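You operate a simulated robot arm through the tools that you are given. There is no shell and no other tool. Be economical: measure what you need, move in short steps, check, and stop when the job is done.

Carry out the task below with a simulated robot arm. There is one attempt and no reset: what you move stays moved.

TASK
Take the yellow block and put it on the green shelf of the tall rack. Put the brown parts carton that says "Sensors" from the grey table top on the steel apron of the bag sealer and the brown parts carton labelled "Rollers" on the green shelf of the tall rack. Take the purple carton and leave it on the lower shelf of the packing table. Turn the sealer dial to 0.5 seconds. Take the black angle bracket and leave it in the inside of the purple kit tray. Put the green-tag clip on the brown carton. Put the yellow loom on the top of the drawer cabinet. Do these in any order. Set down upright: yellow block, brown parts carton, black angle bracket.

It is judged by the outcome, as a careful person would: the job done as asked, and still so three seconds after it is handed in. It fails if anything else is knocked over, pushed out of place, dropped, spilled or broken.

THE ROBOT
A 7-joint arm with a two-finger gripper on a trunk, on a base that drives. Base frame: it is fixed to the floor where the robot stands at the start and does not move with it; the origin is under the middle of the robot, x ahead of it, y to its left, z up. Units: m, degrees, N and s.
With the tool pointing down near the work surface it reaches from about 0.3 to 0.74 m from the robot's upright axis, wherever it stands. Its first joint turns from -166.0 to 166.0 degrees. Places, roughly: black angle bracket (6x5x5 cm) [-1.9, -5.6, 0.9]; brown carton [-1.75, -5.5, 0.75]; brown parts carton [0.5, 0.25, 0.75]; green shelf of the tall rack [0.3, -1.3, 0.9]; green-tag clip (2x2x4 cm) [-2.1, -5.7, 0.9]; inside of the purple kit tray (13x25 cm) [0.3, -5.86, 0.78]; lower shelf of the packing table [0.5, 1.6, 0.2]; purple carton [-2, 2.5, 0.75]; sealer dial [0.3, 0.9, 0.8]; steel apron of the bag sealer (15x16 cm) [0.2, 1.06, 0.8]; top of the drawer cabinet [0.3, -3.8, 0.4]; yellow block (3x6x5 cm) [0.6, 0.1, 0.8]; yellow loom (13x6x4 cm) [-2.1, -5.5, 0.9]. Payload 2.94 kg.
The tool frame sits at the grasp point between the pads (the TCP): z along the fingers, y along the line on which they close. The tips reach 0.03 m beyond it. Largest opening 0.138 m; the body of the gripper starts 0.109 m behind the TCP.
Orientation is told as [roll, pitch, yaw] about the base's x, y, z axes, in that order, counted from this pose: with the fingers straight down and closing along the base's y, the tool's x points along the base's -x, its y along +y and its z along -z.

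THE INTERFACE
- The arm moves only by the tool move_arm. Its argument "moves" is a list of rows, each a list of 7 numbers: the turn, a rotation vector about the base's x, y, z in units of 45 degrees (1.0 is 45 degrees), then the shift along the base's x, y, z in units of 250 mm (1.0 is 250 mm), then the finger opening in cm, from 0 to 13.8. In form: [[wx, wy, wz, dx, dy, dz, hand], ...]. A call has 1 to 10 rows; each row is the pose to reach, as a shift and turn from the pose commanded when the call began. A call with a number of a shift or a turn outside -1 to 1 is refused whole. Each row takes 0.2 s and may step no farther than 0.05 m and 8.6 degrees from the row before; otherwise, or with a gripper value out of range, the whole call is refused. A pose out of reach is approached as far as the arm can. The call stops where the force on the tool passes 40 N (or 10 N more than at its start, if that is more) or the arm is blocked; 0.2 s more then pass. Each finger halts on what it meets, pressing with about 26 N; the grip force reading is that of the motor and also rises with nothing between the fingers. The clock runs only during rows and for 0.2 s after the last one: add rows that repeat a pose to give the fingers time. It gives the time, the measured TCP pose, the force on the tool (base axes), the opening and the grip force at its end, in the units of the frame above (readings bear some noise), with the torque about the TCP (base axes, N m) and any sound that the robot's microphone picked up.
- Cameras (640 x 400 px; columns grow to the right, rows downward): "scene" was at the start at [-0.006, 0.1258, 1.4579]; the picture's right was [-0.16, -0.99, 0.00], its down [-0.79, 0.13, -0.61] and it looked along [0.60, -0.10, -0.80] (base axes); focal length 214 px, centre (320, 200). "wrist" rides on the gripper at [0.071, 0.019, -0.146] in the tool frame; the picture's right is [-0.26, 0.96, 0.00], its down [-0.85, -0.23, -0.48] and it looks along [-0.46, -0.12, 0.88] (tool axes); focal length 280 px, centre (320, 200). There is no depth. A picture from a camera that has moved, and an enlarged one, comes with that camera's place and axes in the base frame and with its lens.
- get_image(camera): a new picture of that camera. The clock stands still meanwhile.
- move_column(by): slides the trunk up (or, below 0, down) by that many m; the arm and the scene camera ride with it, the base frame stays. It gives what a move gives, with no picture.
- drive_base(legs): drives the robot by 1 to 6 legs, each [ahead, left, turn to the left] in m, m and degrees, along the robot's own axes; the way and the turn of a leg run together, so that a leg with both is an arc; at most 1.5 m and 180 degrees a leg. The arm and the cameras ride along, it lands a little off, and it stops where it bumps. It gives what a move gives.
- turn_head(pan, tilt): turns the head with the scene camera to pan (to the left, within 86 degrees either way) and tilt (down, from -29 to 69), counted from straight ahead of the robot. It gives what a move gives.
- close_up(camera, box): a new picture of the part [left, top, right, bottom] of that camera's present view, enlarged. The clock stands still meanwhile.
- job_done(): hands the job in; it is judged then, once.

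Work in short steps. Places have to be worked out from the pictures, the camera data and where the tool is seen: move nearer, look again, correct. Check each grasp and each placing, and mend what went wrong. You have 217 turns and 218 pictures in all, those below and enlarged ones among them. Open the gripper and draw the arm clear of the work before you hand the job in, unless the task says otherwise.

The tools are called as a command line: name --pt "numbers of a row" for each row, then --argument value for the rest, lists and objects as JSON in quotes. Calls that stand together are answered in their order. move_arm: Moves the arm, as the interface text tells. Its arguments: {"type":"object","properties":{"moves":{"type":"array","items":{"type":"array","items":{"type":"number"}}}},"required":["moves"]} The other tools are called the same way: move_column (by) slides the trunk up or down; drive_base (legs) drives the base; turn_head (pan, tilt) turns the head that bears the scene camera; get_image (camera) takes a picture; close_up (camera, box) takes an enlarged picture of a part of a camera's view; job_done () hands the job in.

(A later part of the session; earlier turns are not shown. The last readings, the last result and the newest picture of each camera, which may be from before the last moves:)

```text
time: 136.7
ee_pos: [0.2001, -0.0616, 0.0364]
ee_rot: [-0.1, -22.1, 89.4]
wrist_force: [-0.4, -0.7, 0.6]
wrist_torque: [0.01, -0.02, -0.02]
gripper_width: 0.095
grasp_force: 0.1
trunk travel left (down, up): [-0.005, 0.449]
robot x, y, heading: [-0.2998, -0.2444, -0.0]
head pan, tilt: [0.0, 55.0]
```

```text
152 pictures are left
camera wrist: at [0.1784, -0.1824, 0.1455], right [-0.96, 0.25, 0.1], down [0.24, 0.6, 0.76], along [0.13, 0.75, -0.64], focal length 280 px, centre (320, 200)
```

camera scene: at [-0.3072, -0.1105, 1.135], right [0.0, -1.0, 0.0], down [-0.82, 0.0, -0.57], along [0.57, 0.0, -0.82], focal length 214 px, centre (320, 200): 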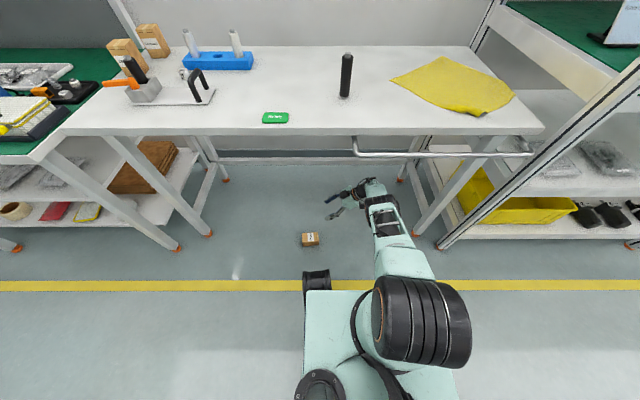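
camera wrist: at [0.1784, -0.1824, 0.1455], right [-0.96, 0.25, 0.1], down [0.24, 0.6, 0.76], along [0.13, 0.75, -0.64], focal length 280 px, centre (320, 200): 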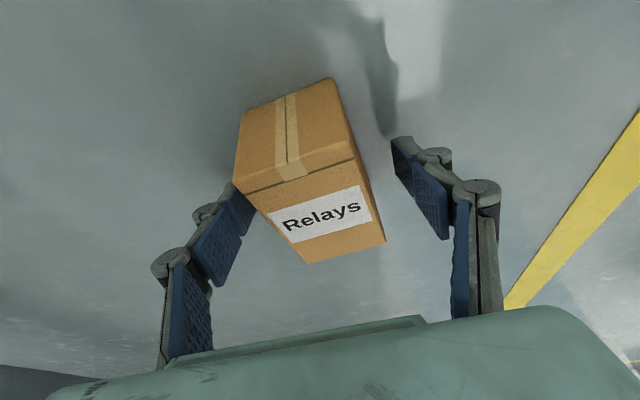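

The carton is between the fingers, so I close.

move_arm --pt "0 0 0 0 0 0 8" --pt "0 0 0 0 0 0 6" --pt "0 0 0 0 0 0 4" --pt "0 0 0 0 0 0 4" --pt "0 0 0 0 0 0 4"

get_image --camera "wrist"

```text
time: 137.8
ee_pos: [0.2011, -0.0626, 0.038]
ee_rot: [-0.2, -22.2, 89.4]
wrist_force: [1.2, 0.0, 1.1]
wrist_torque: [-0.01, -0.15, 0.02]
gripper_width: 0.0553
grasp_force: 25.5
trunk travel left (down, up): [-0.005, 0.449]
robot x, y, heading: [-0.3019, -0.2454, 0.1]
head pan, tilt: [0.0, 55.0]
```

```text
151 pictures are left
camera wrist: at [0.1786, -0.1824, 0.1459], right [-0.96, 0.25, 0.1], down [0.24, 0.6, 0.76], along [0.14, 0.75, -0.64], focal length 280 px, centre (320, 200)
```

wrist: 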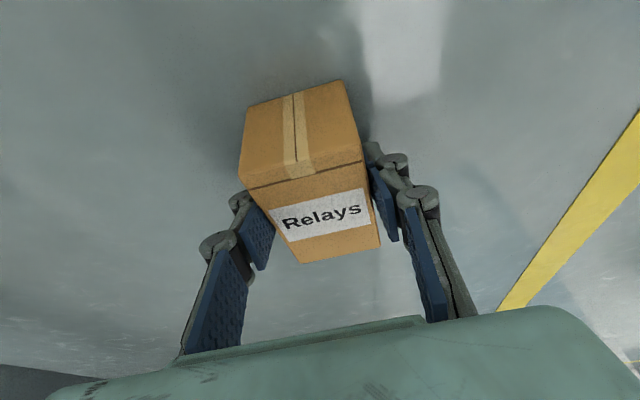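

Firm grip at 5.5 cm. I lift it clear of the floor.

move_arm --pt "0 0 0 0 0 0.15 4" --pt "0 0 0 0 0 0.3 4" --pt "0 0 0 0 0 0.45 4" --pt "0 0 0 0 0 0.6 4"

```text
time: 138.8
ee_pos: [0.2005, -0.0642, 0.1858]
ee_rot: [0.0, -22.2, 89.4]
wrist_force: [-0.7, 0.1, -2.1]
wrist_torque: [0.01, 0.0, -0.03]
gripper_width: 0.055
grasp_force: 26.4
trunk travel left (down, up): [-0.005, 0.449]
robot x, y, heading: [-0.2954, -0.2477, -0.0]
head pan, tilt: [0.0, 55.0]
```

It is held. I back away 0.42 m from the table, then raise the trunk.

drive_base --legs '[[-0.42, 0, 0]]'

move_column --by 0.32

```text
time: 141.4
ee_pos: [-0.219, -0.065, 0.1854]
ee_rot: [-0.1, -22.1, 89.2]
wrist_force: [0.4, 0.1, -1.1]
wrist_torque: [-0.02, 0.04, -0.02]
gripper_width: 0.0553
grasp_force: 25.8
trunk travel left (down, up): [-0.005, 0.449]
robot x, y, heading: [-0.7225, -0.2433, -0.3]
head pan, tilt: [0.0, 55.0]
```

```text
time: 144.6
ee_pos: [-0.2195, -0.0649, 0.5051]
ee_rot: [-0.1, -22.2, 89.2]
wrist_force: [0.5, -0.2, -2.0]
wrist_torque: [-0.01, 0.0, -0.02]
gripper_width: 0.0551
grasp_force: 26.3
trunk travel left (down, up): [-0.325, 0.129]
robot x, y, heading: [-0.7196, -0.2451, -0.1]
head pan, tilt: [0.0, 55.0]
```

Now I turn the carton upright: 120° about (-1,-1,1) in two calls, rising as well.

move_arm --pt "-0.1 -0.1 0.1 0 0 0.12 4" --pt "-0.2 -0.2 0.2 0 0 0.24 4" --pt "-0.3 -0.3 0.3 0 0 0.36 4" --pt "-0.4 -0.4 0.4 0 0 0.48 4" --pt "-0.5 -0.5 0.5 0 0 0.6 4" --pt "-0.6 -0.6 0.6 0 0 0.72 4" --pt "-0.7 -0.7 0.7 0 0 0.84 4" --pt "-0.77 -0.77 0.77 0 0 0.96 4"

get_image --camera "scene"

```text
time: 146.4
ee_pos: [-0.2191, -0.0664, 0.7445]
ee_rot: [-21.7, 21.4, 126.3]
wrist_force: [0.3, 0.4, -1.3]
wrist_torque: [0.02, 0.05, -0.01]
gripper_width: 0.0552
grasp_force: 26.1
trunk travel left (down, up): [-0.325, 0.129]
robot x, y, heading: [-0.7221, -0.2464, -0.5]
head pan, tilt: [0.0, 55.0]
```

```text
150 pictures are left
camera scene: at [-0.7277, -0.1089, 1.4549], right [0.0, -1.0, 0.0], down [-0.82, 0.0, -0.57], along [0.57, 0.0, -0.82], focal length 214 px, centre (320, 200)
```

scene: 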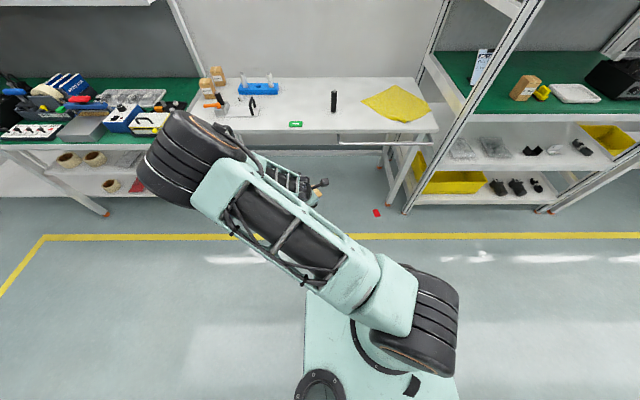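

Halfway. I make the second 60°.

move_arm --pt "-0.1 -0.1 0.1 0 0 0.08 4" --pt "-0.2 -0.2 0.2 0 0 0.16 4" --pt "-0.3 -0.3 0.3 0 0 0.24 4" --pt "-0.4 -0.4 0.4 0 0 0.32 4" --pt "-0.5 -0.5 0.5 0 0 0.4 4" --pt "-0.6 -0.6 0.6 0 0 0.48 4" --pt "-0.7 -0.7 0.7 0 0 0.56 4" --pt "-0.77 -0.77 0.77 0 0 0.6 4"

get_image --camera "scene"

get_image --camera "wrist"

```text
time: 148.2
ee_pos: [-0.2179, -0.0676, 0.8948]
ee_rot: [-2.4, 67.9, 177.6]
wrist_force: [-0.3, 0.1, -0.7]
wrist_torque: [0.0, 0.05, -0.01]
gripper_width: 0.0551
grasp_force: 26.5
trunk travel left (down, up): [-0.325, 0.129]
robot x, y, heading: [-0.7216, -0.2473, -0.2]
head pan, tilt: [0.0, 55.0]
```

```text
149 pictures are left
camera scene: at [-0.7274, -0.1091, 1.455], right [0.0, -1.0, 0.0], down [-0.82, 0.0, -0.57], along [0.57, 0.0, -0.82], focal length 214 px, centre (320, 200)
```

scene: 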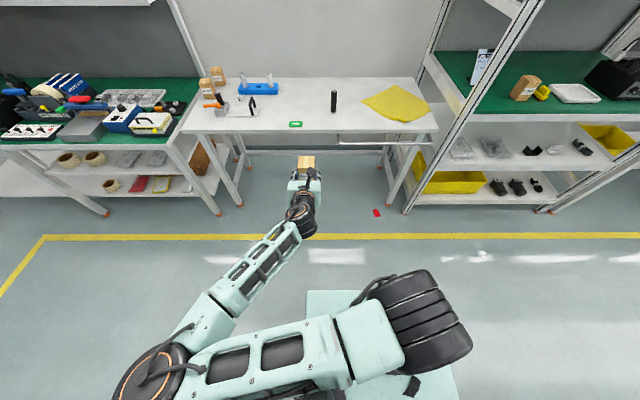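

```text
148 pictures are left
camera wrist: at [-0.3271, -0.088, 1.0147], right [-0.1, -0.96, -0.26], down [-0.76, 0.24, -0.6], along [0.64, 0.13, -0.75], focal length 280 px, centre (320, 200)
```

wrist: 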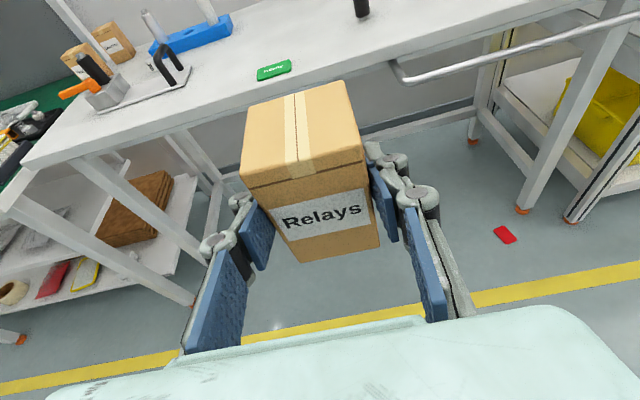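

The carton is upright with its label forward. I drive to its old place at (0.26, 0.116), stopping short.

drive_base --legs '[[0, 0.184, 0], [0.4, 0, 0]]'

get_image --camera "wrist"

get_image --camera "scene"

```text
time: 152.6
ee_pos: [0.192, 0.1106, 0.894]
ee_rot: [-2.2, 68.0, 177.5]
wrist_force: [0.3, -0.1, -1.1]
wrist_torque: [0.01, 0.01, 0.0]
gripper_width: 0.0556
grasp_force: 25.8
trunk travel left (down, up): [-0.325, 0.129]
robot x, y, heading: [-0.3155, -0.066, -0.7]
head pan, tilt: [0.0, 55.0]
```

```text
147 pictures are left
camera wrist: at [0.0808, 0.0906, 1.0147], right [-0.11, -0.96, -0.26], down [-0.76, 0.25, -0.6], along [0.64, 0.13, -0.75], focal length 280 px, centre (320, 200)
```

wrist: 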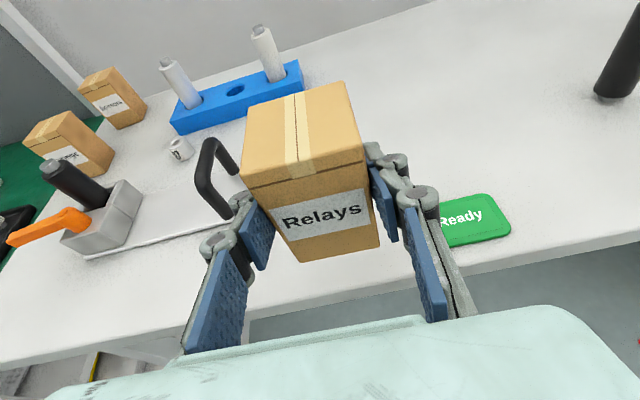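

```text
146 pictures are left
camera scene: at [-0.3197, 0.0711, 1.455], right [-0.01, -1.0, 0.0], down [-0.82, 0.01, -0.57], along [0.57, 0.0, -0.82], focal length 214 px, centre (320, 200)
```

scene: 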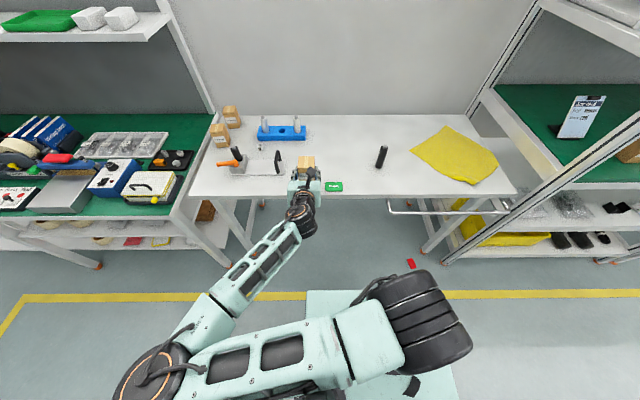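

I move forward 6 cm over the spot and lower to about 1 cm above the table.

move_arm --pt "0 0 0 0.12 0.01 0 4" --pt "0 0 0 0.246 0.02 0 4" --pt "0 0 0 0.246 0.02 -0.12 4" --pt "0 0 0 0.246 0.02 -0.22 4"

get_image --camera "wrist"

```text
time: 153.6
ee_pos: [0.2518, 0.1159, 0.839]
ee_rot: [-2.3, 67.9, 177.4]
wrist_force: [0.5, 0.2, -2.4]
wrist_torque: [0.02, 0.04, 0.02]
gripper_width: 0.0553
grasp_force: 26.1
trunk travel left (down, up): [-0.325, 0.129]
robot x, y, heading: [-0.3137, -0.0668, -0.7]
head pan, tilt: [0.0, 55.0]
```

```text
145 pictures are left
camera wrist: at [0.1421, 0.0951, 0.959], right [-0.11, -0.96, -0.26], down [-0.76, 0.25, -0.6], along [0.64, 0.13, -0.75], focal length 280 px, centre (320, 200)
```

wrist: 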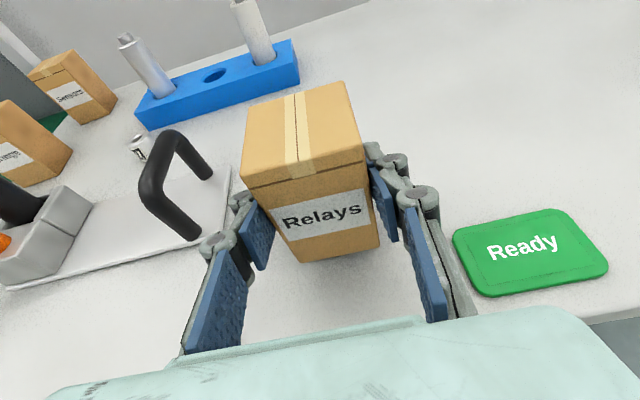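

I lower in small steps to contact.

move_arm --pt "0 0 0 0 0 -0.03 4" --pt "0 0 0 0 0 -0.05 4" --pt "0 0 0 0 0 -0.065 4"

```text
time: 154.4
ee_pos: [0.2509, 0.1152, 0.8271]
ee_rot: [-2.6, 68.3, 177.3]
wrist_force: [2.1, 2.9, 15.8]
wrist_torque: [-0.37, 0.03, 0.03]
gripper_width: 0.0553
grasp_force: 25.8
trunk travel left (down, up): [-0.325, 0.129]
robot x, y, heading: [-0.308, -0.0666, -0.7]
head pan, tilt: [0.0, 55.0]
```

Contact (16 N). I open slowly, then withdraw back along the tool.

move_arm --pt "0 0 0 0 0 0.005 5.5" --pt "0 0 0 0 0 0.005 6.5" --pt "0 0 0 0 0 0.005 7.5" --pt "0 0 0 0 0 0.005 7.5"

move_arm --pt "0 0 0 -0.1 0 0.04 7.5" --pt "0 0 0 -0.25 0 0.1 7.5" --pt "0 0 0 -0.4 0 0.16 7.5" --pt "0 0 0 -0.55 0 0.22 7.5" --pt "0 0 0 -0.7 0 0.28 7.5"

get_image --camera "wrist"

```text
time: 155.4
ee_pos: [0.2516, 0.1149, 0.8236]
ee_rot: [-2.2, 67.8, 177.4]
wrist_force: [-0.2, -0.7, 0.1]
wrist_torque: [0.04, 0.02, 0.01]
gripper_width: 0.0752
grasp_force: 0.0
trunk travel left (down, up): [-0.325, 0.129]
robot x, y, heading: [-0.312, -0.0668, -0.3]
head pan, tilt: [0.0, 55.0]
```

```text
time: 156.4
ee_pos: [0.1586, 0.0185, 0.8751]
ee_rot: [-0.3, 68.8, 166.6]
wrist_force: [0.8, 1.1, 1.0]
wrist_torque: [-0.02, -0.03, -0.03]
gripper_width: 0.0748
grasp_force: 0.0
out of reach, approached as far as the arm can: row 4
trunk travel left (down, up): [-0.325, 0.129]
robot x, y, heading: [-0.3172, -0.0685, -0.5]
head pan, tilt: [0.0, 55.0]
stopped in row 4: the arm was blocked; the commanded pose is now the measured one
```

```text
144 pictures are left
camera wrist: at [0.0468, 0.0245, 0.9942], right [-0.31, -0.92, -0.25], down [-0.68, 0.4, -0.62], along [0.66, -0.03, -0.75], focal length 280 px, centre (320, 200)
```

wrist: 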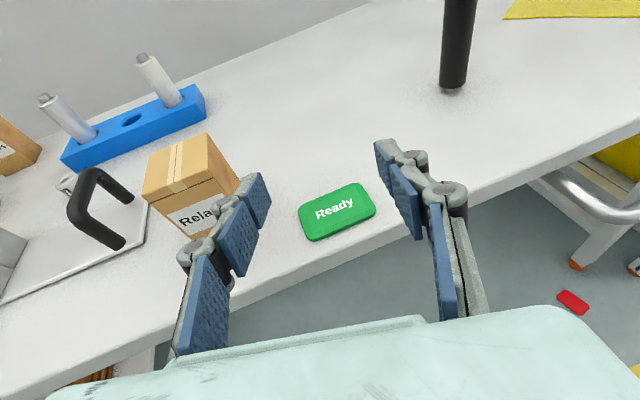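

The arm swung aside on withdrawal (blocked by its own posture), but the carton seems to stand in place. I check.

get_image --camera "scene"

close_up --camera "scene" --box '[200, 90, 360, 210]'

```text
143 pictures are left
camera scene: at [-0.3194, 0.0714, 1.4549], right [-0.01, -1.0, 0.0], down [-0.82, 0.01, -0.57], along [0.57, -0.01, -0.82], focal length 214 px, centre (320, 200)
```

scene: 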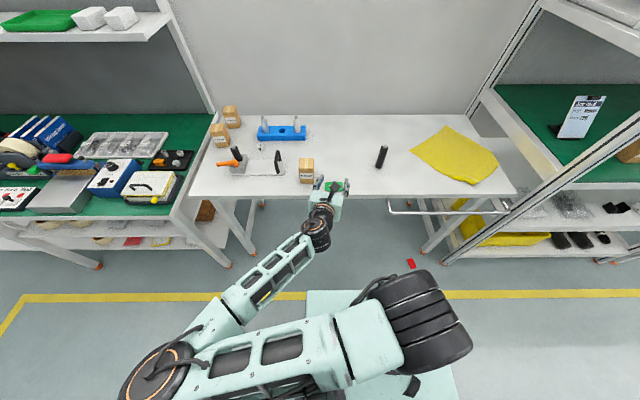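

```text
3.33 times, centred on (280, 150) of scene
camera zoom: at [-0.3194, 0.0714, 1.4549], right [-0.01, -1.0, 0.0], down [-0.82, 0.01, -0.57], along [0.57, -0.01, -0.82], focal length 715 px, centre (453, 367)
```

zoom: 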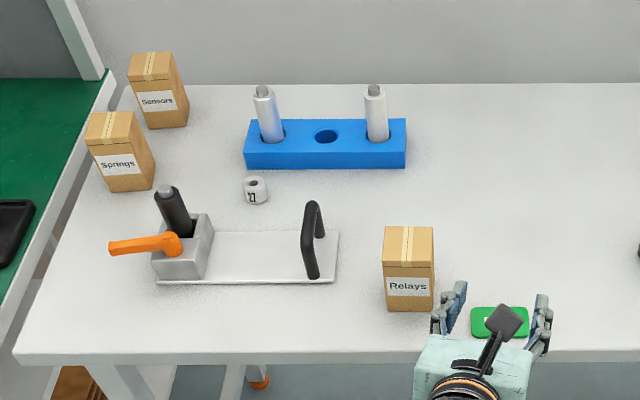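

The Relays carton is back and upright. Next I bring the tool back toward vertical while rising.

move_arm --pt "0 0.17 0 0 0 0.1 7.5" --pt "0 0.34 0 0 0 0.2 7.5" --pt "0 0.51 0 0 0 0.3 7.5" --pt "0 0.68 0 0 0 0.4 7.5" --pt "0 0.85 0 0 0 0.5 7.5" --pt "0 1 0 0 0 0.6 7.5"

get_image --camera "scene"

```text
time: 157.8
ee_pos: [0.1586, 0.0206, 1.0253]
ee_rot: [10.0, 24.1, 175.0]
wrist_force: [-0.3, -0.6, 0.1]
wrist_torque: [-0.02, 0.01, 0.01]
gripper_width: 0.075
grasp_force: 0.0
out of reach, approached as far as the arm can: row 1
trunk travel left (down, up): [-0.325, 0.129]
robot x, y, heading: [-0.3091, -0.0655, -0.6]
head pan, tilt: [0.0, 55.0]
```

```text
141 pictures are left
camera scene: at [-0.3194, 0.0718, 1.4549], right [-0.01, -1.0, 0.0], down [-0.82, 0.01, -0.57], along [0.57, -0.01, -0.82], focal length 214 px, centre (320, 200)
```

scene: 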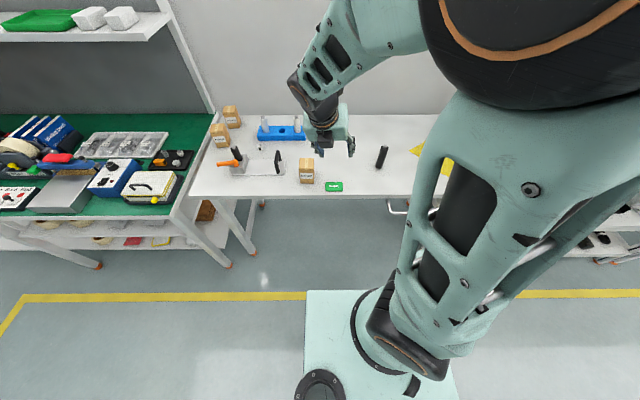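

Now I finish levelling the tool, and look at the red card from here.

move_arm --pt "0.07 0.127 0.02 0 0 0 9" --pt "0.137 0.254 0.05 0 0 0 9" --pt "0.205 0.381 0.08 0 0 0 9" --pt "0.274 0.508 0.1 0 0 0 9"

turn_head --pan -45 --tilt 45

get_image --camera "scene"

```text
time: 158.8
ee_pos: [0.1595, 0.0187, 1.0252]
ee_rot: [-0.9, 0.3, 177.2]
wrist_force: [-0.1, -0.1, 0.3]
wrist_torque: [-0.01, -0.03, -0.01]
gripper_width: 0.0901
grasp_force: 0.0
trunk travel left (down, up): [-0.325, 0.129]
robot x, y, heading: [-0.317, -0.0657, -0.5]
head pan, tilt: [0.0, 55.0]
```

```text
time: 159.9
ee_pos: [0.1591, 0.0186, 1.0254]
ee_rot: [-0.8, 0.5, 177.0]
wrist_force: [0.3, -0.6, -0.8]
wrist_torque: [-0.01, 0.01, 0.01]
gripper_width: 0.09
grasp_force: 0.1
trunk travel left (down, up): [-0.325, 0.129]
robot x, y, heading: [-0.3156, -0.0683, -0.9]
head pan, tilt: [-45.0, 45.0]
```

```text
140 pictures are left
camera scene: at [-0.3348, 0.0137, 1.4684], right [-0.71, -0.7, 0.0], down [-0.5, 0.5, -0.71], along [0.5, -0.5, -0.71], focal length 214 px, centre (320, 200)
```

scene: 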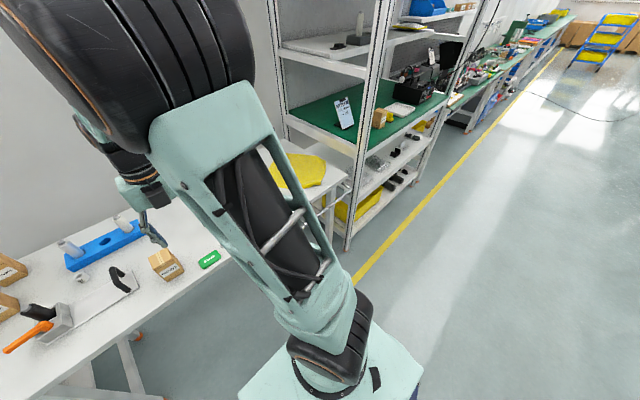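

I back off and strafe right to face the red card.

drive_base --legs '[[-0.25, 0, 0], [0, -0.52, 0]]'

move_column --by -0.32

turn_head --pan 0 --tilt 50

get_image --camera "scene"

```text
time: 166.4
ee_pos: [-0.0963, -0.4963, 1.025]
ee_rot: [-0.8, 0.4, 177.4]
wrist_force: [-0.5, -1.2, 0.6]
wrist_torque: [-0.03, 0.02, -0.01]
gripper_width: 0.0899
grasp_force: 0.0
trunk travel left (down, up): [-0.325, 0.129]
robot x, y, heading: [-0.566, -0.5839, -0.4]
head pan, tilt: [-45.0, 45.0]
```

```text
time: 169.5
ee_pos: [-0.0961, -0.4974, 0.7072]
ee_rot: [-0.8, 0.5, 177.4]
wrist_force: [-0.3, -0.4, 0.0]
wrist_torque: [-0.03, 0.01, 0.01]
gripper_width: 0.0899
grasp_force: 0.0
trunk travel left (down, up): [-0.005, 0.449]
robot x, y, heading: [-0.5715, -0.5805, -0.3]
head pan, tilt: [-45.0, 45.0]
```

```text
time: 170.7
ee_pos: [-0.0958, -0.4957, 0.7062]
ee_rot: [-0.8, 0.3, 177.4]
wrist_force: [0.6, -0.1, 1.8]
wrist_torque: [0.0, 0.02, -0.01]
gripper_width: 0.0899
grasp_force: 0.1
trunk travel left (down, up): [-0.005, 0.449]
robot x, y, heading: [-0.5674, -0.5837, -0.2]
head pan, tilt: [0.0, 50.0]
```

```text
139 pictures are left
camera scene: at [-0.5706, -0.4456, 1.1415], right [-0.01, -1.0, 0.0], down [-0.77, 0.0, -0.64], along [0.64, 0.0, -0.77], focal length 214 px, centre (320, 200)
```

scene: 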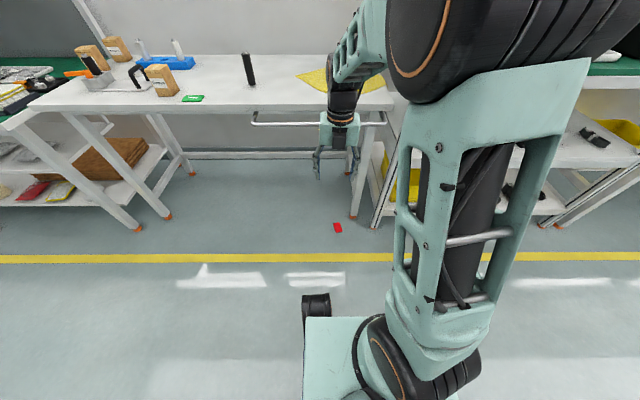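

I zoom on the red card.

close_up --camera "scene" --box '[307, 205, 367, 245]'

```text
10.00 times, centred on (337, 225) of scene
camera zoom: at [-0.5706, -0.4456, 1.1415], right [-0.01, -1.0, 0.0], down [-0.77, 0.0, -0.64], along [0.64, 0.0, -0.77], focal length 2145 px, centre (150, -50)
```

zoom: 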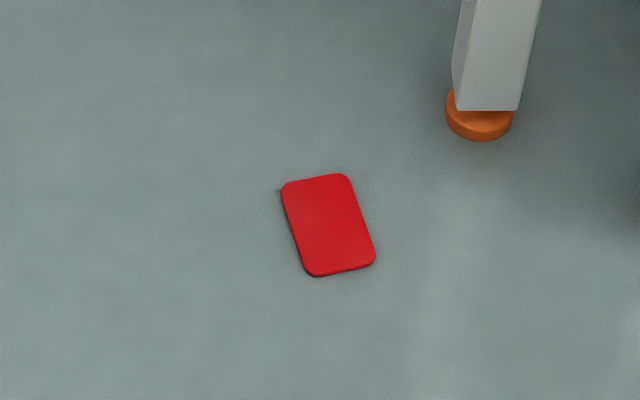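

The red card lies face down at (0.152, -0.557). I'll grip it by its long ends and later let it fall face up. I turn the tool to yaw ≈101°.

move_arm --pt "0 0 -0.17 0 0 -0.1 10" --pt "0 0 -0.34 0 0 -0.25 10" --pt "0 0 -0.51 0 0 -0.4 10" --pt "0 0 -0.68 0 0 -0.55 10" --pt "0 0 -0.85 0 0 -0.7 10" --pt "0 0 -1 0 0 -0.8 10"

move_arm --pt "0 0 -0.17 0 0 -0.1 10" --pt "0 0 -0.34 0 -0.05 -0.25 10" --pt "0 0 -0.51 0 -0.1 -0.4 10" --pt "0 0 -0.68 0 -0.15 -0.55 10" --pt "0 0 -0.69 0 -0.2 -0.7 10" --pt "0 0 -0.69 0 -0.24 -0.8 10"

drive_base --legs '[[0.14, 0, 0]]'

get_image --camera "wrist"

get_image --camera "scene"

```text
time: 172.1
ee_pos: [-0.0973, -0.4964, 0.5038]
ee_rot: [-1.0, 0.5, 132.2]
wrist_force: [0.5, -0.4, 0.4]
wrist_torque: [-0.02, -0.02, -0.01]
gripper_width: 0.0999
grasp_force: 0.1
trunk travel left (down, up): [-0.005, 0.449]
robot x, y, heading: [-0.5675, -0.583, -0.6]
head pan, tilt: [0.0, 50.0]
```

```text
time: 173.5
ee_pos: [-0.096, -0.5549, 0.3065]
ee_rot: [-1.0, 0.5, 101.2]
wrist_force: [0.2, 0.7, 0.7]
wrist_torque: [0.0, 0.0, -0.01]
gripper_width: 0.0999
grasp_force: 0.0
trunk travel left (down, up): [-0.005, 0.449]
robot x, y, heading: [-0.5729, -0.5871, -0.3]
head pan, tilt: [0.0, 50.0]
```

```text
time: 174.8
ee_pos: [0.0395, -0.5534, 0.3063]
ee_rot: [-0.8, 0.4, 101.3]
wrist_force: [0.1, 0.3, 0.0]
wrist_torque: [0.01, -0.01, -0.03]
gripper_width: 0.1002
grasp_force: 0.1
trunk travel left (down, up): [-0.005, 0.449]
robot x, y, heading: [-0.4311, -0.5856, -0.2]
head pan, tilt: [0.0, 50.0]
```

```text
137 pictures are left
camera wrist: at [0.0323, -0.6266, 0.4524], right [-1.0, 0.07, -0.02], down [0.05, 0.88, 0.47], along [0.05, 0.47, -0.88], focal length 280 px, centre (320, 200)
```

wrist: 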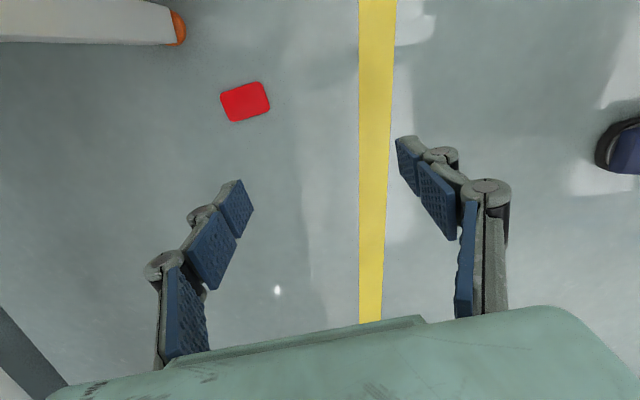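

```text
136 pictures are left
camera scene: at [-0.4345, -0.4461, 1.1415], right [0.0, -1.0, 0.0], down [-0.77, 0.0, -0.64], along [0.64, 0.0, -0.77], focal length 214 px, centre (320, 200)
```

scene: 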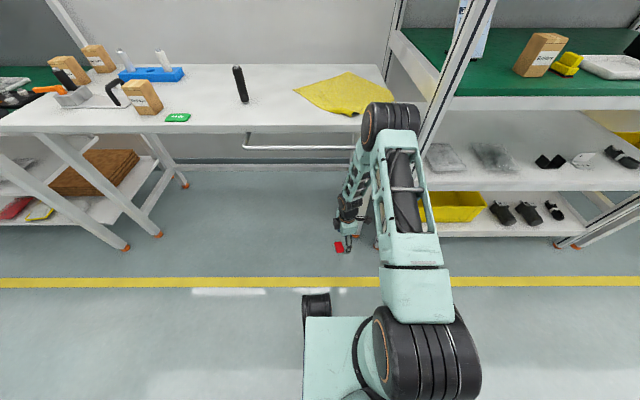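

The card reads at (0.16, -0.562). I extend and lower in parallel to about z=0.1.

move_arm --pt "0 0 0 0.08 -0.01 -0.14 10" --pt "0 0 0 0.16 -0.02 -0.28 10" --pt "0 0 0 0.24 -0.03 -0.42 10" --pt "0 0 0 0.32 -0.035 -0.56 10" --pt "0 0 0 0.4 -0.035 -0.7 10" --pt "0 0 0 0.48 -0.035 -0.8 10"

get_image --camera "wrist"

```text
time: 176.2
ee_pos: [0.1579, -0.5631, 0.1069]
ee_rot: [-0.7, 0.4, 101.3]
wrist_force: [0.4, -0.4, -0.3]
wrist_torque: [0.03, 0.04, -0.01]
gripper_width: 0.1
grasp_force: 0.0
trunk travel left (down, up): [-0.005, 0.449]
robot x, y, heading: [-0.4318, -0.5808, -0.1]
head pan, tilt: [0.0, 50.0]
```

```text
135 pictures are left
camera wrist: at [0.1514, -0.6348, 0.2531], right [-1.0, 0.07, -0.01], down [0.05, 0.88, 0.47], along [0.04, 0.47, -0.88], focal length 280 px, centre (320, 200)
```

wrist: 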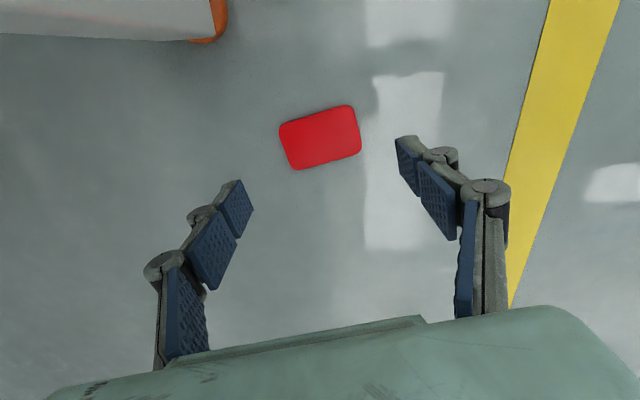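

Centred. I descend to the floor and close.

move_arm --pt "0 0 0 0.003 -0.006 -0.12 9.5" --pt "0 0 0 0.003 -0.006 -0.24 9.5" --pt "0 0 0 0.003 -0.006 -0.295 9.5" --pt "0 0 0 0.003 -0.006 -0.308 9.5" --pt "0 0 0 0.003 -0.006 -0.308 8" --pt "0 0 0 0.003 -0.006 -0.308 6" --pt "0 0 0 0.003 -0.006 -0.308 4.5" --pt "0 0 0 0.003 -0.006 -0.308 4.5"

get_image --camera "wrist"

```text
time: 178.0
ee_pos: [0.1398, -0.5675, 0.0542]
ee_rot: [-0.8, 0.4, 101.2]
wrist_force: [0.0, -0.7, -0.7]
wrist_torque: [0.03, 0.02, -0.01]
gripper_width: 0.0452
grasp_force: 0.0
out of reach, approached as far as the arm can: row 2, 3, 4, 5, 6, 7, 8
trunk travel left (down, up): [-0.005, 0.449]
robot x, y, heading: [-0.4339, -0.5836, -0.2]
head pan, tilt: [0.0, 50.0]
```

```text
134 pictures are left
camera wrist: at [0.1323, -0.6409, 0.2], right [-1.0, 0.07, -0.02], down [0.05, 0.88, 0.47], along [0.05, 0.47, -0.88], focal length 280 px, centre (320, 200)
```

wrist: 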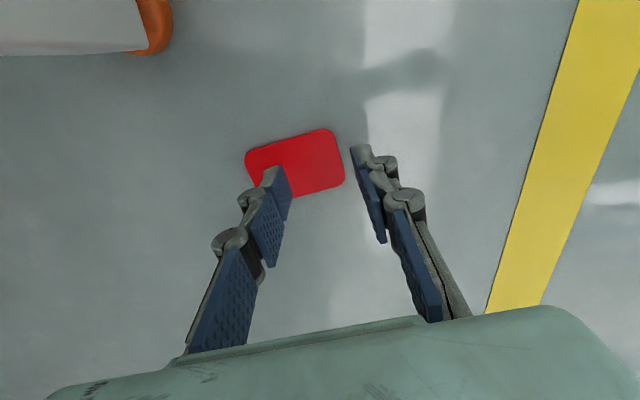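

Reach fell short near the floor, though nothing was touched. I rise, open, and drive 7 cm closer.

move_arm --pt "0 0 0 0 0 0.06 6" --pt "0 0 0 0 0 0.15 8" --pt "0 0 0 0 0 0.15 10" --pt "0 0 0 0 0 0.15 10"

drive_base --legs '[[0.1, 0, 0]]'

get_image --camera "wrist"

```text
time: 179.0
ee_pos: [0.1406, -0.5685, 0.092]
ee_rot: [-0.8, 0.4, 101.3]
wrist_force: [-0.4, -0.7, -0.1]
wrist_torque: [-0.02, -0.02, 0.01]
gripper_width: 0.1001
grasp_force: 0.1
trunk travel left (down, up): [-0.005, 0.449]
robot x, y, heading: [-0.4343, -0.5814, -0.2]
head pan, tilt: [0.0, 50.0]
```

```text
time: 180.1
ee_pos: [0.2168, -0.5675, 0.0892]
ee_rot: [0.2, 0.1, 100.3]
wrist_force: [0.5, -0.5, 0.4]
wrist_torque: [0.0, 0.0, -0.01]
gripper_width: 0.1001
grasp_force: 0.1
trunk travel left (down, up): [-0.005, 0.449]
robot x, y, heading: [-0.3483, -0.588, -0.0]
head pan, tilt: [0.0, 50.0]
stopped in leg 1: the force on the tool passed its limit at 82 N (the readings are from after the stop); the commanded pose is now the measured one
```

```text
133 pictures are left
camera wrist: at [0.2106, -0.6402, 0.2356], right [-1.0, 0.08, 0.0], down [0.07, 0.88, 0.47], along [0.04, 0.47, -0.88], focal length 280 px, centre (320, 200)
```

wrist: 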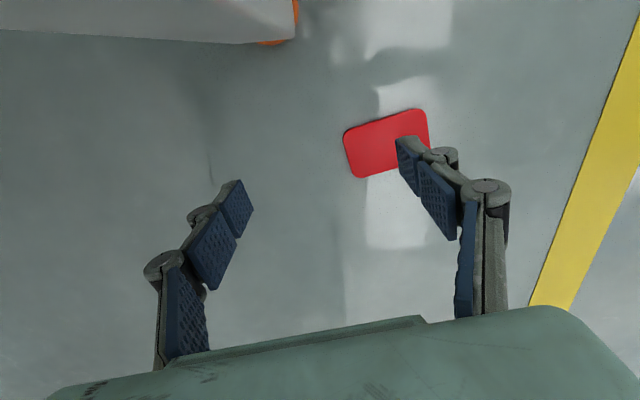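

The hand brushed the table leg on that drive. I pull the arm back 5.5 cm in x, clear of the leg, and check the table.

move_arm --pt "0 0 0 -0.12 0 0 10" --pt "0 0 0 -0.225 0 0 10"

get_image --camera "wrist"

get_image --camera "scene"

```text
time: 180.7
ee_pos: [0.1638, -0.568, 0.09]
ee_rot: [0.0, 0.1, 100.4]
wrist_force: [0.7, 0.9, -0.5]
wrist_torque: [-0.02, -0.03, -0.01]
gripper_width: 0.1003
grasp_force: 0.1
trunk travel left (down, up): [-0.005, 0.449]
robot x, y, heading: [-0.3448, -0.5835, -0.0]
head pan, tilt: [0.0, 50.0]
```

```text
132 pictures are left
camera wrist: at [0.1554, -0.6417, 0.236], right [-1.0, 0.08, 0.0], down [0.07, 0.88, 0.47], along [0.04, 0.47, -0.88], focal length 280 px, centre (320, 200)
```

wrist: 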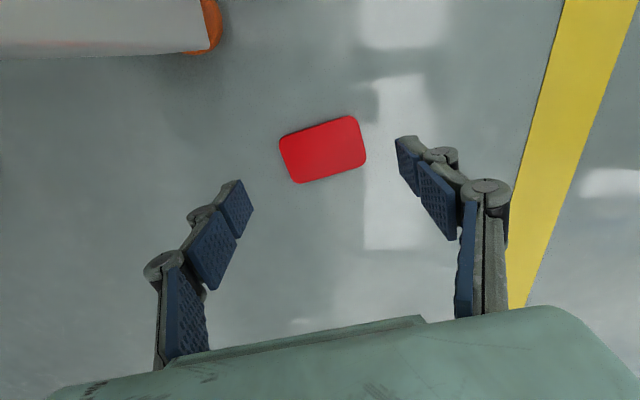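

```text
131 pictures are left
camera scene: at [-0.3502, -0.4463, 1.1415], right [0.0, -1.0, 0.0], down [-0.77, 0.0, -0.64], along [0.64, 0.0, -0.77], focal length 214 px, centre (320, 200)
```

scene: 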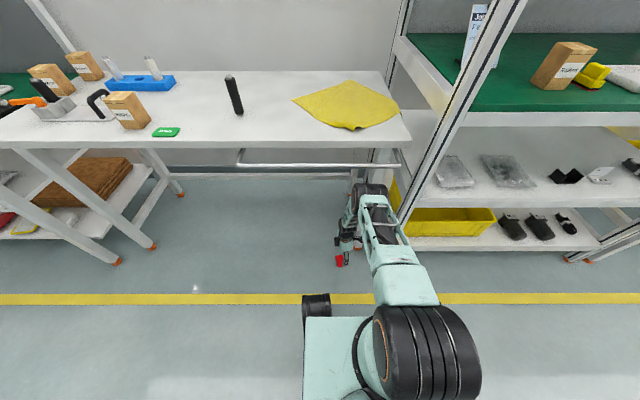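

The table stands as before. I descend again, now within reach, and close.

move_arm --pt "0 0 0 -0.012 0.01 -0.1 9.5" --pt "0 0 0 -0.012 0.01 -0.2 9.5" --pt "0 0 0 -0.012 0.01 -0.237 9.5" --pt "0 0 0 -0.012 0.01 -0.237 8" --pt "0 0 0 -0.012 0.01 -0.237 6" --pt "0 0 0 -0.012 0.01 -0.237 4.5" --pt "0 0 0 -0.012 0.01 -0.237 4.5"

get_image --camera "wrist"

```text
time: 182.3
ee_pos: [0.1613, -0.5658, 0.0321]
ee_rot: [-0.2, 0.1, 100.4]
wrist_force: [1.1, -1.2, 20.8]
wrist_torque: [0.01, -0.08, -0.03]
gripper_width: 0.0469
grasp_force: 1.3
trunk travel left (down, up): [-0.005, 0.449]
robot x, y, heading: [-0.3502, -0.5866, -0.1]
head pan, tilt: [0.0, 50.0]
```

```text
130 pictures are left
camera wrist: at [0.1534, -0.6382, 0.1791], right [-1.0, 0.08, 0.0], down [0.07, 0.88, 0.47], along [0.04, 0.47, -0.88], focal length 280 px, centre (320, 200)
```

wrist: 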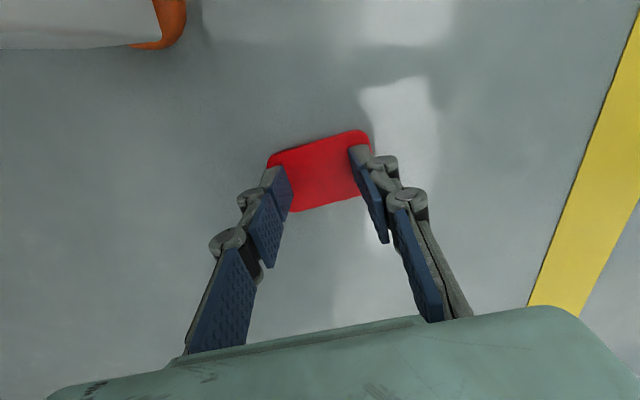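

The fingers slid over the card. I open, go 3 mm lower, and close again.

move_arm --pt "0 0 0 0 0 0.03 6" --pt "0 0 0 0 0 0.03 9" --pt "0 0 0 0 0 0.03 9.5" --pt "0 0 0 0 0 0.005 9.5" --pt "0 0 0 0 0 -0.01 9.5" --pt "0 0 0 0 0 -0.01 8" --pt "0 0 0 0 0 -0.01 6.5" --pt "0 0 0 0 0 -0.01 5.5" --pt "0 0 0 0 0 -0.01 5.5"

get_image --camera "wrist"

```text
time: 184.3
ee_pos: [0.1586, -0.5663, 0.0281]
ee_rot: [0.1, 0.0, 100.4]
wrist_force: [-0.1, -0.5, 0.6]
wrist_torque: [0.01, -0.02, 0.03]
gripper_width: 0.0688
grasp_force: 25.6
trunk travel left (down, up): [-0.005, 0.449]
robot x, y, heading: [-0.346, -0.5822, -0.2]
head pan, tilt: [0.0, 50.0]
```

```text
129 pictures are left
camera wrist: at [0.1524, -0.6386, 0.1744], right [-1.0, 0.08, 0.0], down [0.07, 0.88, 0.47], along [0.04, 0.47, -0.88], focal length 280 px, centre (320, 200)
```

wrist: 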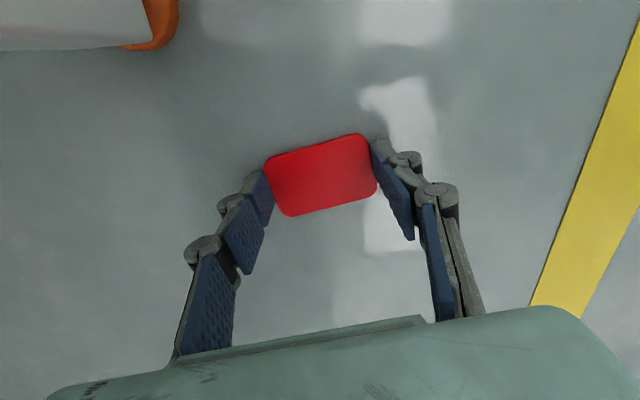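

Gripped at 6.9 cm. I lift and bring it back toward the robot, away from the leg and bar.

move_arm --pt "0 0 0 0 0 0.15 4.5" --pt "0 0 0 -0.1 0 0.28 4.5" --pt "0 0 0 -0.2 0 0.42 4.5" --pt "0 0 0 -0.3 0 0.56 4.5" --pt "0 0 0 -0.4 0 0.7 4.5"

get_image --camera "wrist"

```text
time: 185.5
ee_pos: [0.0575, -0.5625, 0.2025]
ee_rot: [0.2, 0.1, 100.3]
wrist_force: [-0.4, 0.3, -0.8]
wrist_torque: [-0.02, 0.01, -0.02]
gripper_width: 0.0688
grasp_force: 26.5
trunk travel left (down, up): [-0.005, 0.449]
robot x, y, heading: [-0.3478, -0.5842, 0.0]
head pan, tilt: [0.0, 50.0]
```

```text
128 pictures are left
camera wrist: at [0.05, -0.6367, 0.3484], right [-1.0, 0.08, 0.0], down [0.07, 0.88, 0.47], along [0.04, 0.47, -0.88], focal length 280 px, centre (320, 200)
```

wrist: 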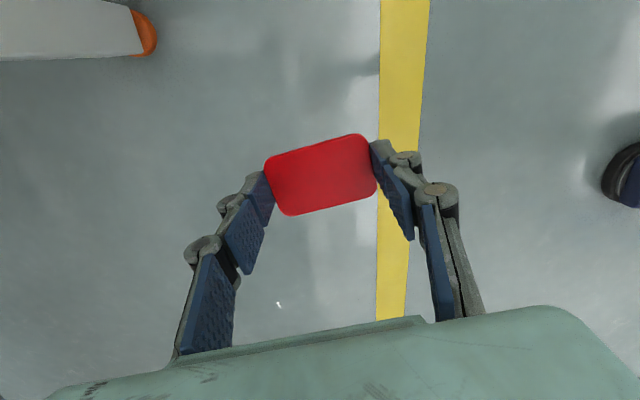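

Held. I back away and raise the trunk.

drive_base --legs '[[-0.3, 0, 0]]'

move_column --by 0.32

move_arm --pt "0 0 0.17 0 0 0.15 4.5" --pt "0 0 0.34 0 0 0.3 4.5" --pt "0 0 0.51 0 0 0.45 4.5" --pt "0 0 0.68 0 0 0.6 4.5" --pt "0 0 0.85 0 0 0.75 4.5" --pt "0 0 1 0 0 0.9 4.5"

move_arm --pt "0 -0.1 0.13 0 0 0.1 4.5" --pt "0 -0.2 0.26 0 0 0.2 4.5" --pt "0 -0.3 0.39 0 0 0.3 4.5" --pt "0 -0.4 0.52 0 0 0.4 4.5" --pt "0 -0.5 0.65 0 0 0.5 4.5" --pt "0 -0.6 0.77 0 0 0.5 4.5"

get_image --camera "scene"

```text
time: 187.6
ee_pos: [-0.2428, -0.5623, 0.2026]
ee_rot: [0.2, 0.0, 100.7]
wrist_force: [-0.3, -0.3, -0.2]
wrist_torque: [0.01, 0.0, 0.02]
gripper_width: 0.0689
grasp_force: 25.9
trunk travel left (down, up): [-0.005, 0.449]
robot x, y, heading: [-0.6496, -0.5812, -0.1]
head pan, tilt: [0.0, 50.0]
```

```text
time: 190.7
ee_pos: [-0.2432, -0.5613, 0.5217]
ee_rot: [0.2, 0.0, 100.6]
wrist_force: [-0.3, 0.3, 0.3]
wrist_torque: [0.0, -0.01, 0.01]
gripper_width: 0.069
grasp_force: 25.7
trunk travel left (down, up): [-0.325, 0.129]
robot x, y, heading: [-0.6478, -0.5858, -0.0]
head pan, tilt: [0.0, 50.0]
```

```text
time: 192.1
ee_pos: [-0.2438, -0.5627, 0.748]
ee_rot: [0.1, 0.1, 145.8]
wrist_force: [-0.1, 0.4, -1.0]
wrist_torque: [-0.04, 0.03, 0.0]
gripper_width: 0.0689
grasp_force: 26.6
trunk travel left (down, up): [-0.325, 0.129]
robot x, y, heading: [-0.6496, -0.5848, 0.2]
head pan, tilt: [0.0, 50.0]
```

```text
time: 193.5
ee_pos: [-0.2344, -0.5619, 0.8717]
ee_rot: [-8.3, 25.4, 179.1]
wrist_force: [0.4, -0.3, 0.0]
wrist_torque: [0.0, 0.01, 0.03]
gripper_width: 0.0689
grasp_force: 25.3
out of reach, approached as far as the arm can: row 6
trunk travel left (down, up): [-0.325, 0.129]
robot x, y, heading: [-0.6461, -0.585, 0.2]
head pan, tilt: [0.0, 50.0]
```

```text
127 pictures are left
camera scene: at [-0.6512, -0.4464, 1.4615], right [0.0, -1.0, 0.0], down [-0.77, 0.0, -0.64], along [0.64, 0.0, -0.77], focal length 214 px, centre (320, 200)
```

scene: 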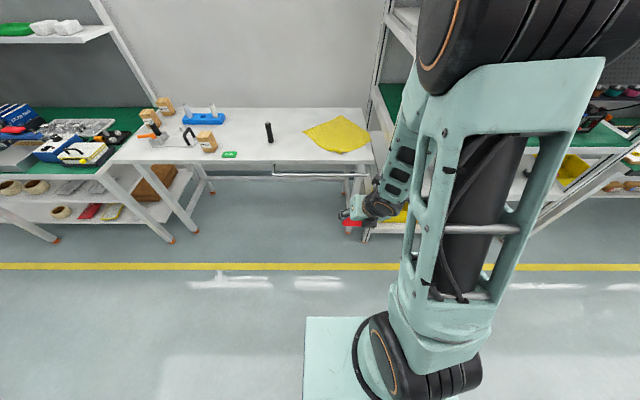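

This posture is cramped, and a level tool is easier farther out. I extend 0.2 m forward while pitching on.

move_arm --pt "0 0 0 0.15 0 0.1 4.5" --pt "0 -0.1 0 0.3 0 0.15 4.5" --pt "0 -0.25 0 0.45 0 0.2 4.5" --pt "0 -0.4 0 0.6 0 0.2 4.5" --pt "0 -0.55 0 0.75 0 0.2 4.5" --pt "0 -0.7 0 0.85 0 0.2 4.5" --pt "0 -0.85 0 0.9 0 0.2 4.5" --pt "0 -1 0 0.9 0 0.2 4.5"

```text
time: 195.3
ee_pos: [-0.0094, -0.5646, 0.9229]
ee_rot: [-10.0, 70.6, 177.6]
wrist_force: [-0.4, 0.1, -0.4]
wrist_torque: [0.01, 0.03, -0.01]
gripper_width: 0.0687
grasp_force: 26.0
trunk travel left (down, up): [-0.325, 0.129]
robot x, y, heading: [-0.6458, -0.5826, 0.1]
head pan, tilt: [0.0, 50.0]
```

I level the tool to about 5° above horizontal, so the card stands on edge with its printed side facing forward.

move_arm --pt "-0.007 -0.108 -0.034 0 0 0 4.5" --pt "-0.014 -0.216 -0.068 0 0 0 4.5" --pt "-0.021 -0.324 -0.102 0 0 0 4.5" --pt "-0.028 -0.432 -0.137 0 0 0 4.5" --pt "-0.035 -0.54 -0.172 0 0 0 4.5"

get_image --camera "wrist"

get_image --camera "scene"

```text
time: 196.5
ee_pos: [-0.009, -0.5617, 0.922]
ee_rot: [-177.1, 84.9, 2.9]
wrist_force: [0.2, 0.5, 0.2]
wrist_torque: [-0.05, 0.01, 0.01]
gripper_width: 0.0686
grasp_force: 25.6
trunk travel left (down, up): [-0.325, 0.129]
robot x, y, heading: [-0.6458, -0.5799, 0.4]
head pan, tilt: [0.0, 50.0]
```

```text
126 pictures are left
camera wrist: at [-0.1616, -0.5814, 0.9808], right [0.02, -0.96, -0.27], down [-0.4, 0.23, -0.89], along [0.92, 0.12, -0.38], focal length 280 px, centre (320, 200)
```

wrist: 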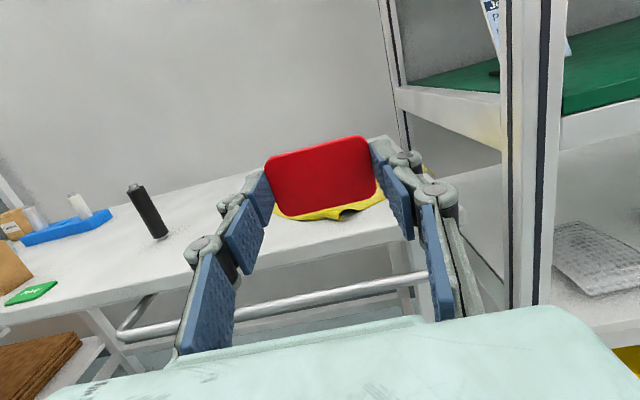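

```text
125 pictures are left
camera scene: at [-0.6513, -0.4462, 1.4615], right [0.0, -1.0, 0.0], down [-0.77, 0.0, -0.64], along [0.64, 0.0, -0.77], focal length 214 px, centre (320, 200)
```

scene: 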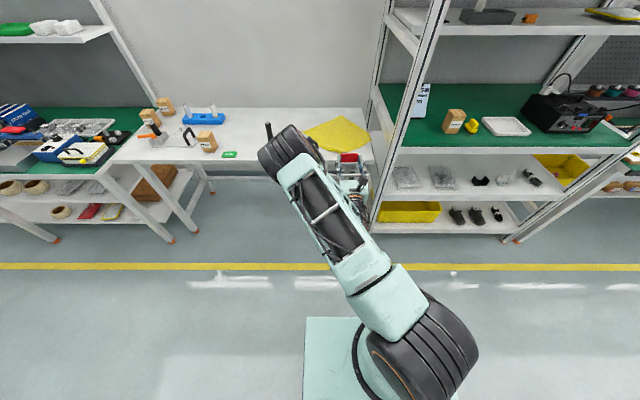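

The card is held upright. I drive to its old place near (0.22, -0.112).

drive_base --legs '[[0, 0.45, 0], [0.16, 0, 0]]'

get_image --camera "wrist"

```text
time: 201.9
ee_pos: [0.1497, -0.1269, 0.9229]
ee_rot: [-176.7, 85.2, 3.0]
wrist_force: [-0.1, 1.2, -0.7]
wrist_torque: [0.01, 0.0, 0.02]
gripper_width: 0.0688
grasp_force: 26.7
trunk travel left (down, up): [-0.325, 0.129]
robot x, y, heading: [-0.4892, -0.1479, -0.3]
head pan, tilt: [0.0, 50.0]
```

```text
124 pictures are left
camera wrist: at [-0.0025, -0.1464, 0.9808], right [0.02, -0.96, -0.27], down [-0.4, 0.24, -0.89], along [0.92, 0.12, -0.38], focal length 280 px, centre (320, 200)
```

wrist: 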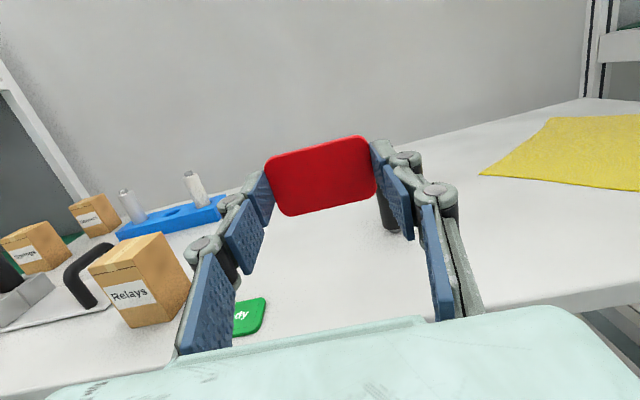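

I move over the spot and lower until the card edge is about 1 cm above the table.

move_arm --pt "0 0 0 0.13 0.03 -0.05 4.5" --pt "0 0 0 0.26 0.06 -0.1 4.5" --pt "0 0 0 0.26 0.06 -0.25 4.5" --pt "0 0 0 0.26 0.06 -0.4 4.5" --pt "0 0 0 0.26 0.06 -0.44 4.5"

get_image --camera "wrist"

close_up --camera "scene" --box '[280, 90, 440, 210]'

```text
time: 203.1
ee_pos: [0.2157, -0.1127, 0.8137]
ee_rot: [-176.5, 85.2, 3.4]
wrist_force: [0.0, -0.2, -0.3]
wrist_torque: [-0.03, 0.03, 0.02]
gripper_width: 0.0687
grasp_force: 26.0
trunk travel left (down, up): [-0.325, 0.129]
robot x, y, heading: [-0.4889, -0.145, -0.0]
head pan, tilt: [0.0, 50.0]
```

```text
123 pictures are left
camera wrist: at [0.0626, -0.1318, 0.8716], right [0.02, -0.96, -0.27], down [-0.4, 0.24, -0.89], along [0.92, 0.12, -0.38], focal length 280 px, centre (320, 200)
```

wrist: 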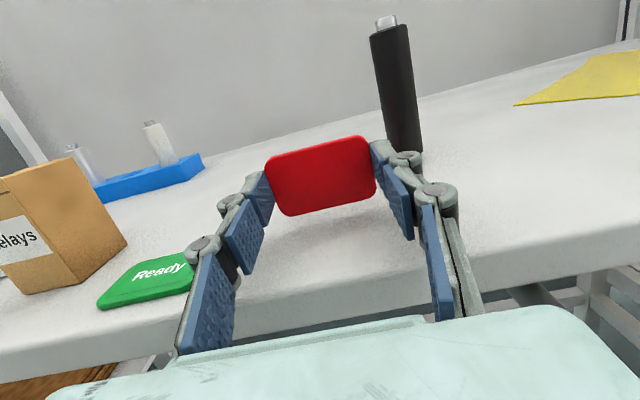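

```text
3.33 times, centred on (360, 150) of scene
camera zoom: at [-0.4921, -0.0097, 1.4615], right [0.0, -1.0, 0.0], down [-0.77, 0.0, -0.64], along [0.64, 0.0, -0.77], focal length 715 px, centre (187, 367)
```

zoom: 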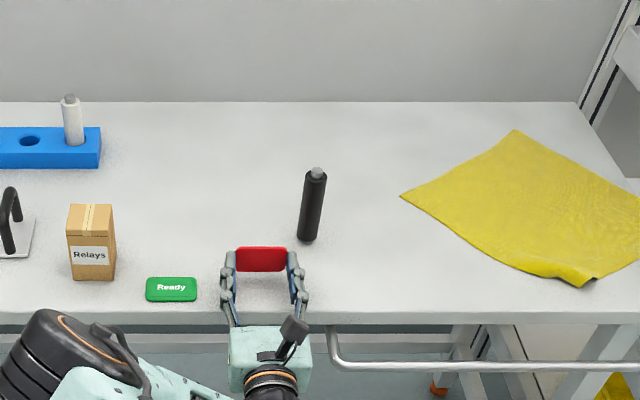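

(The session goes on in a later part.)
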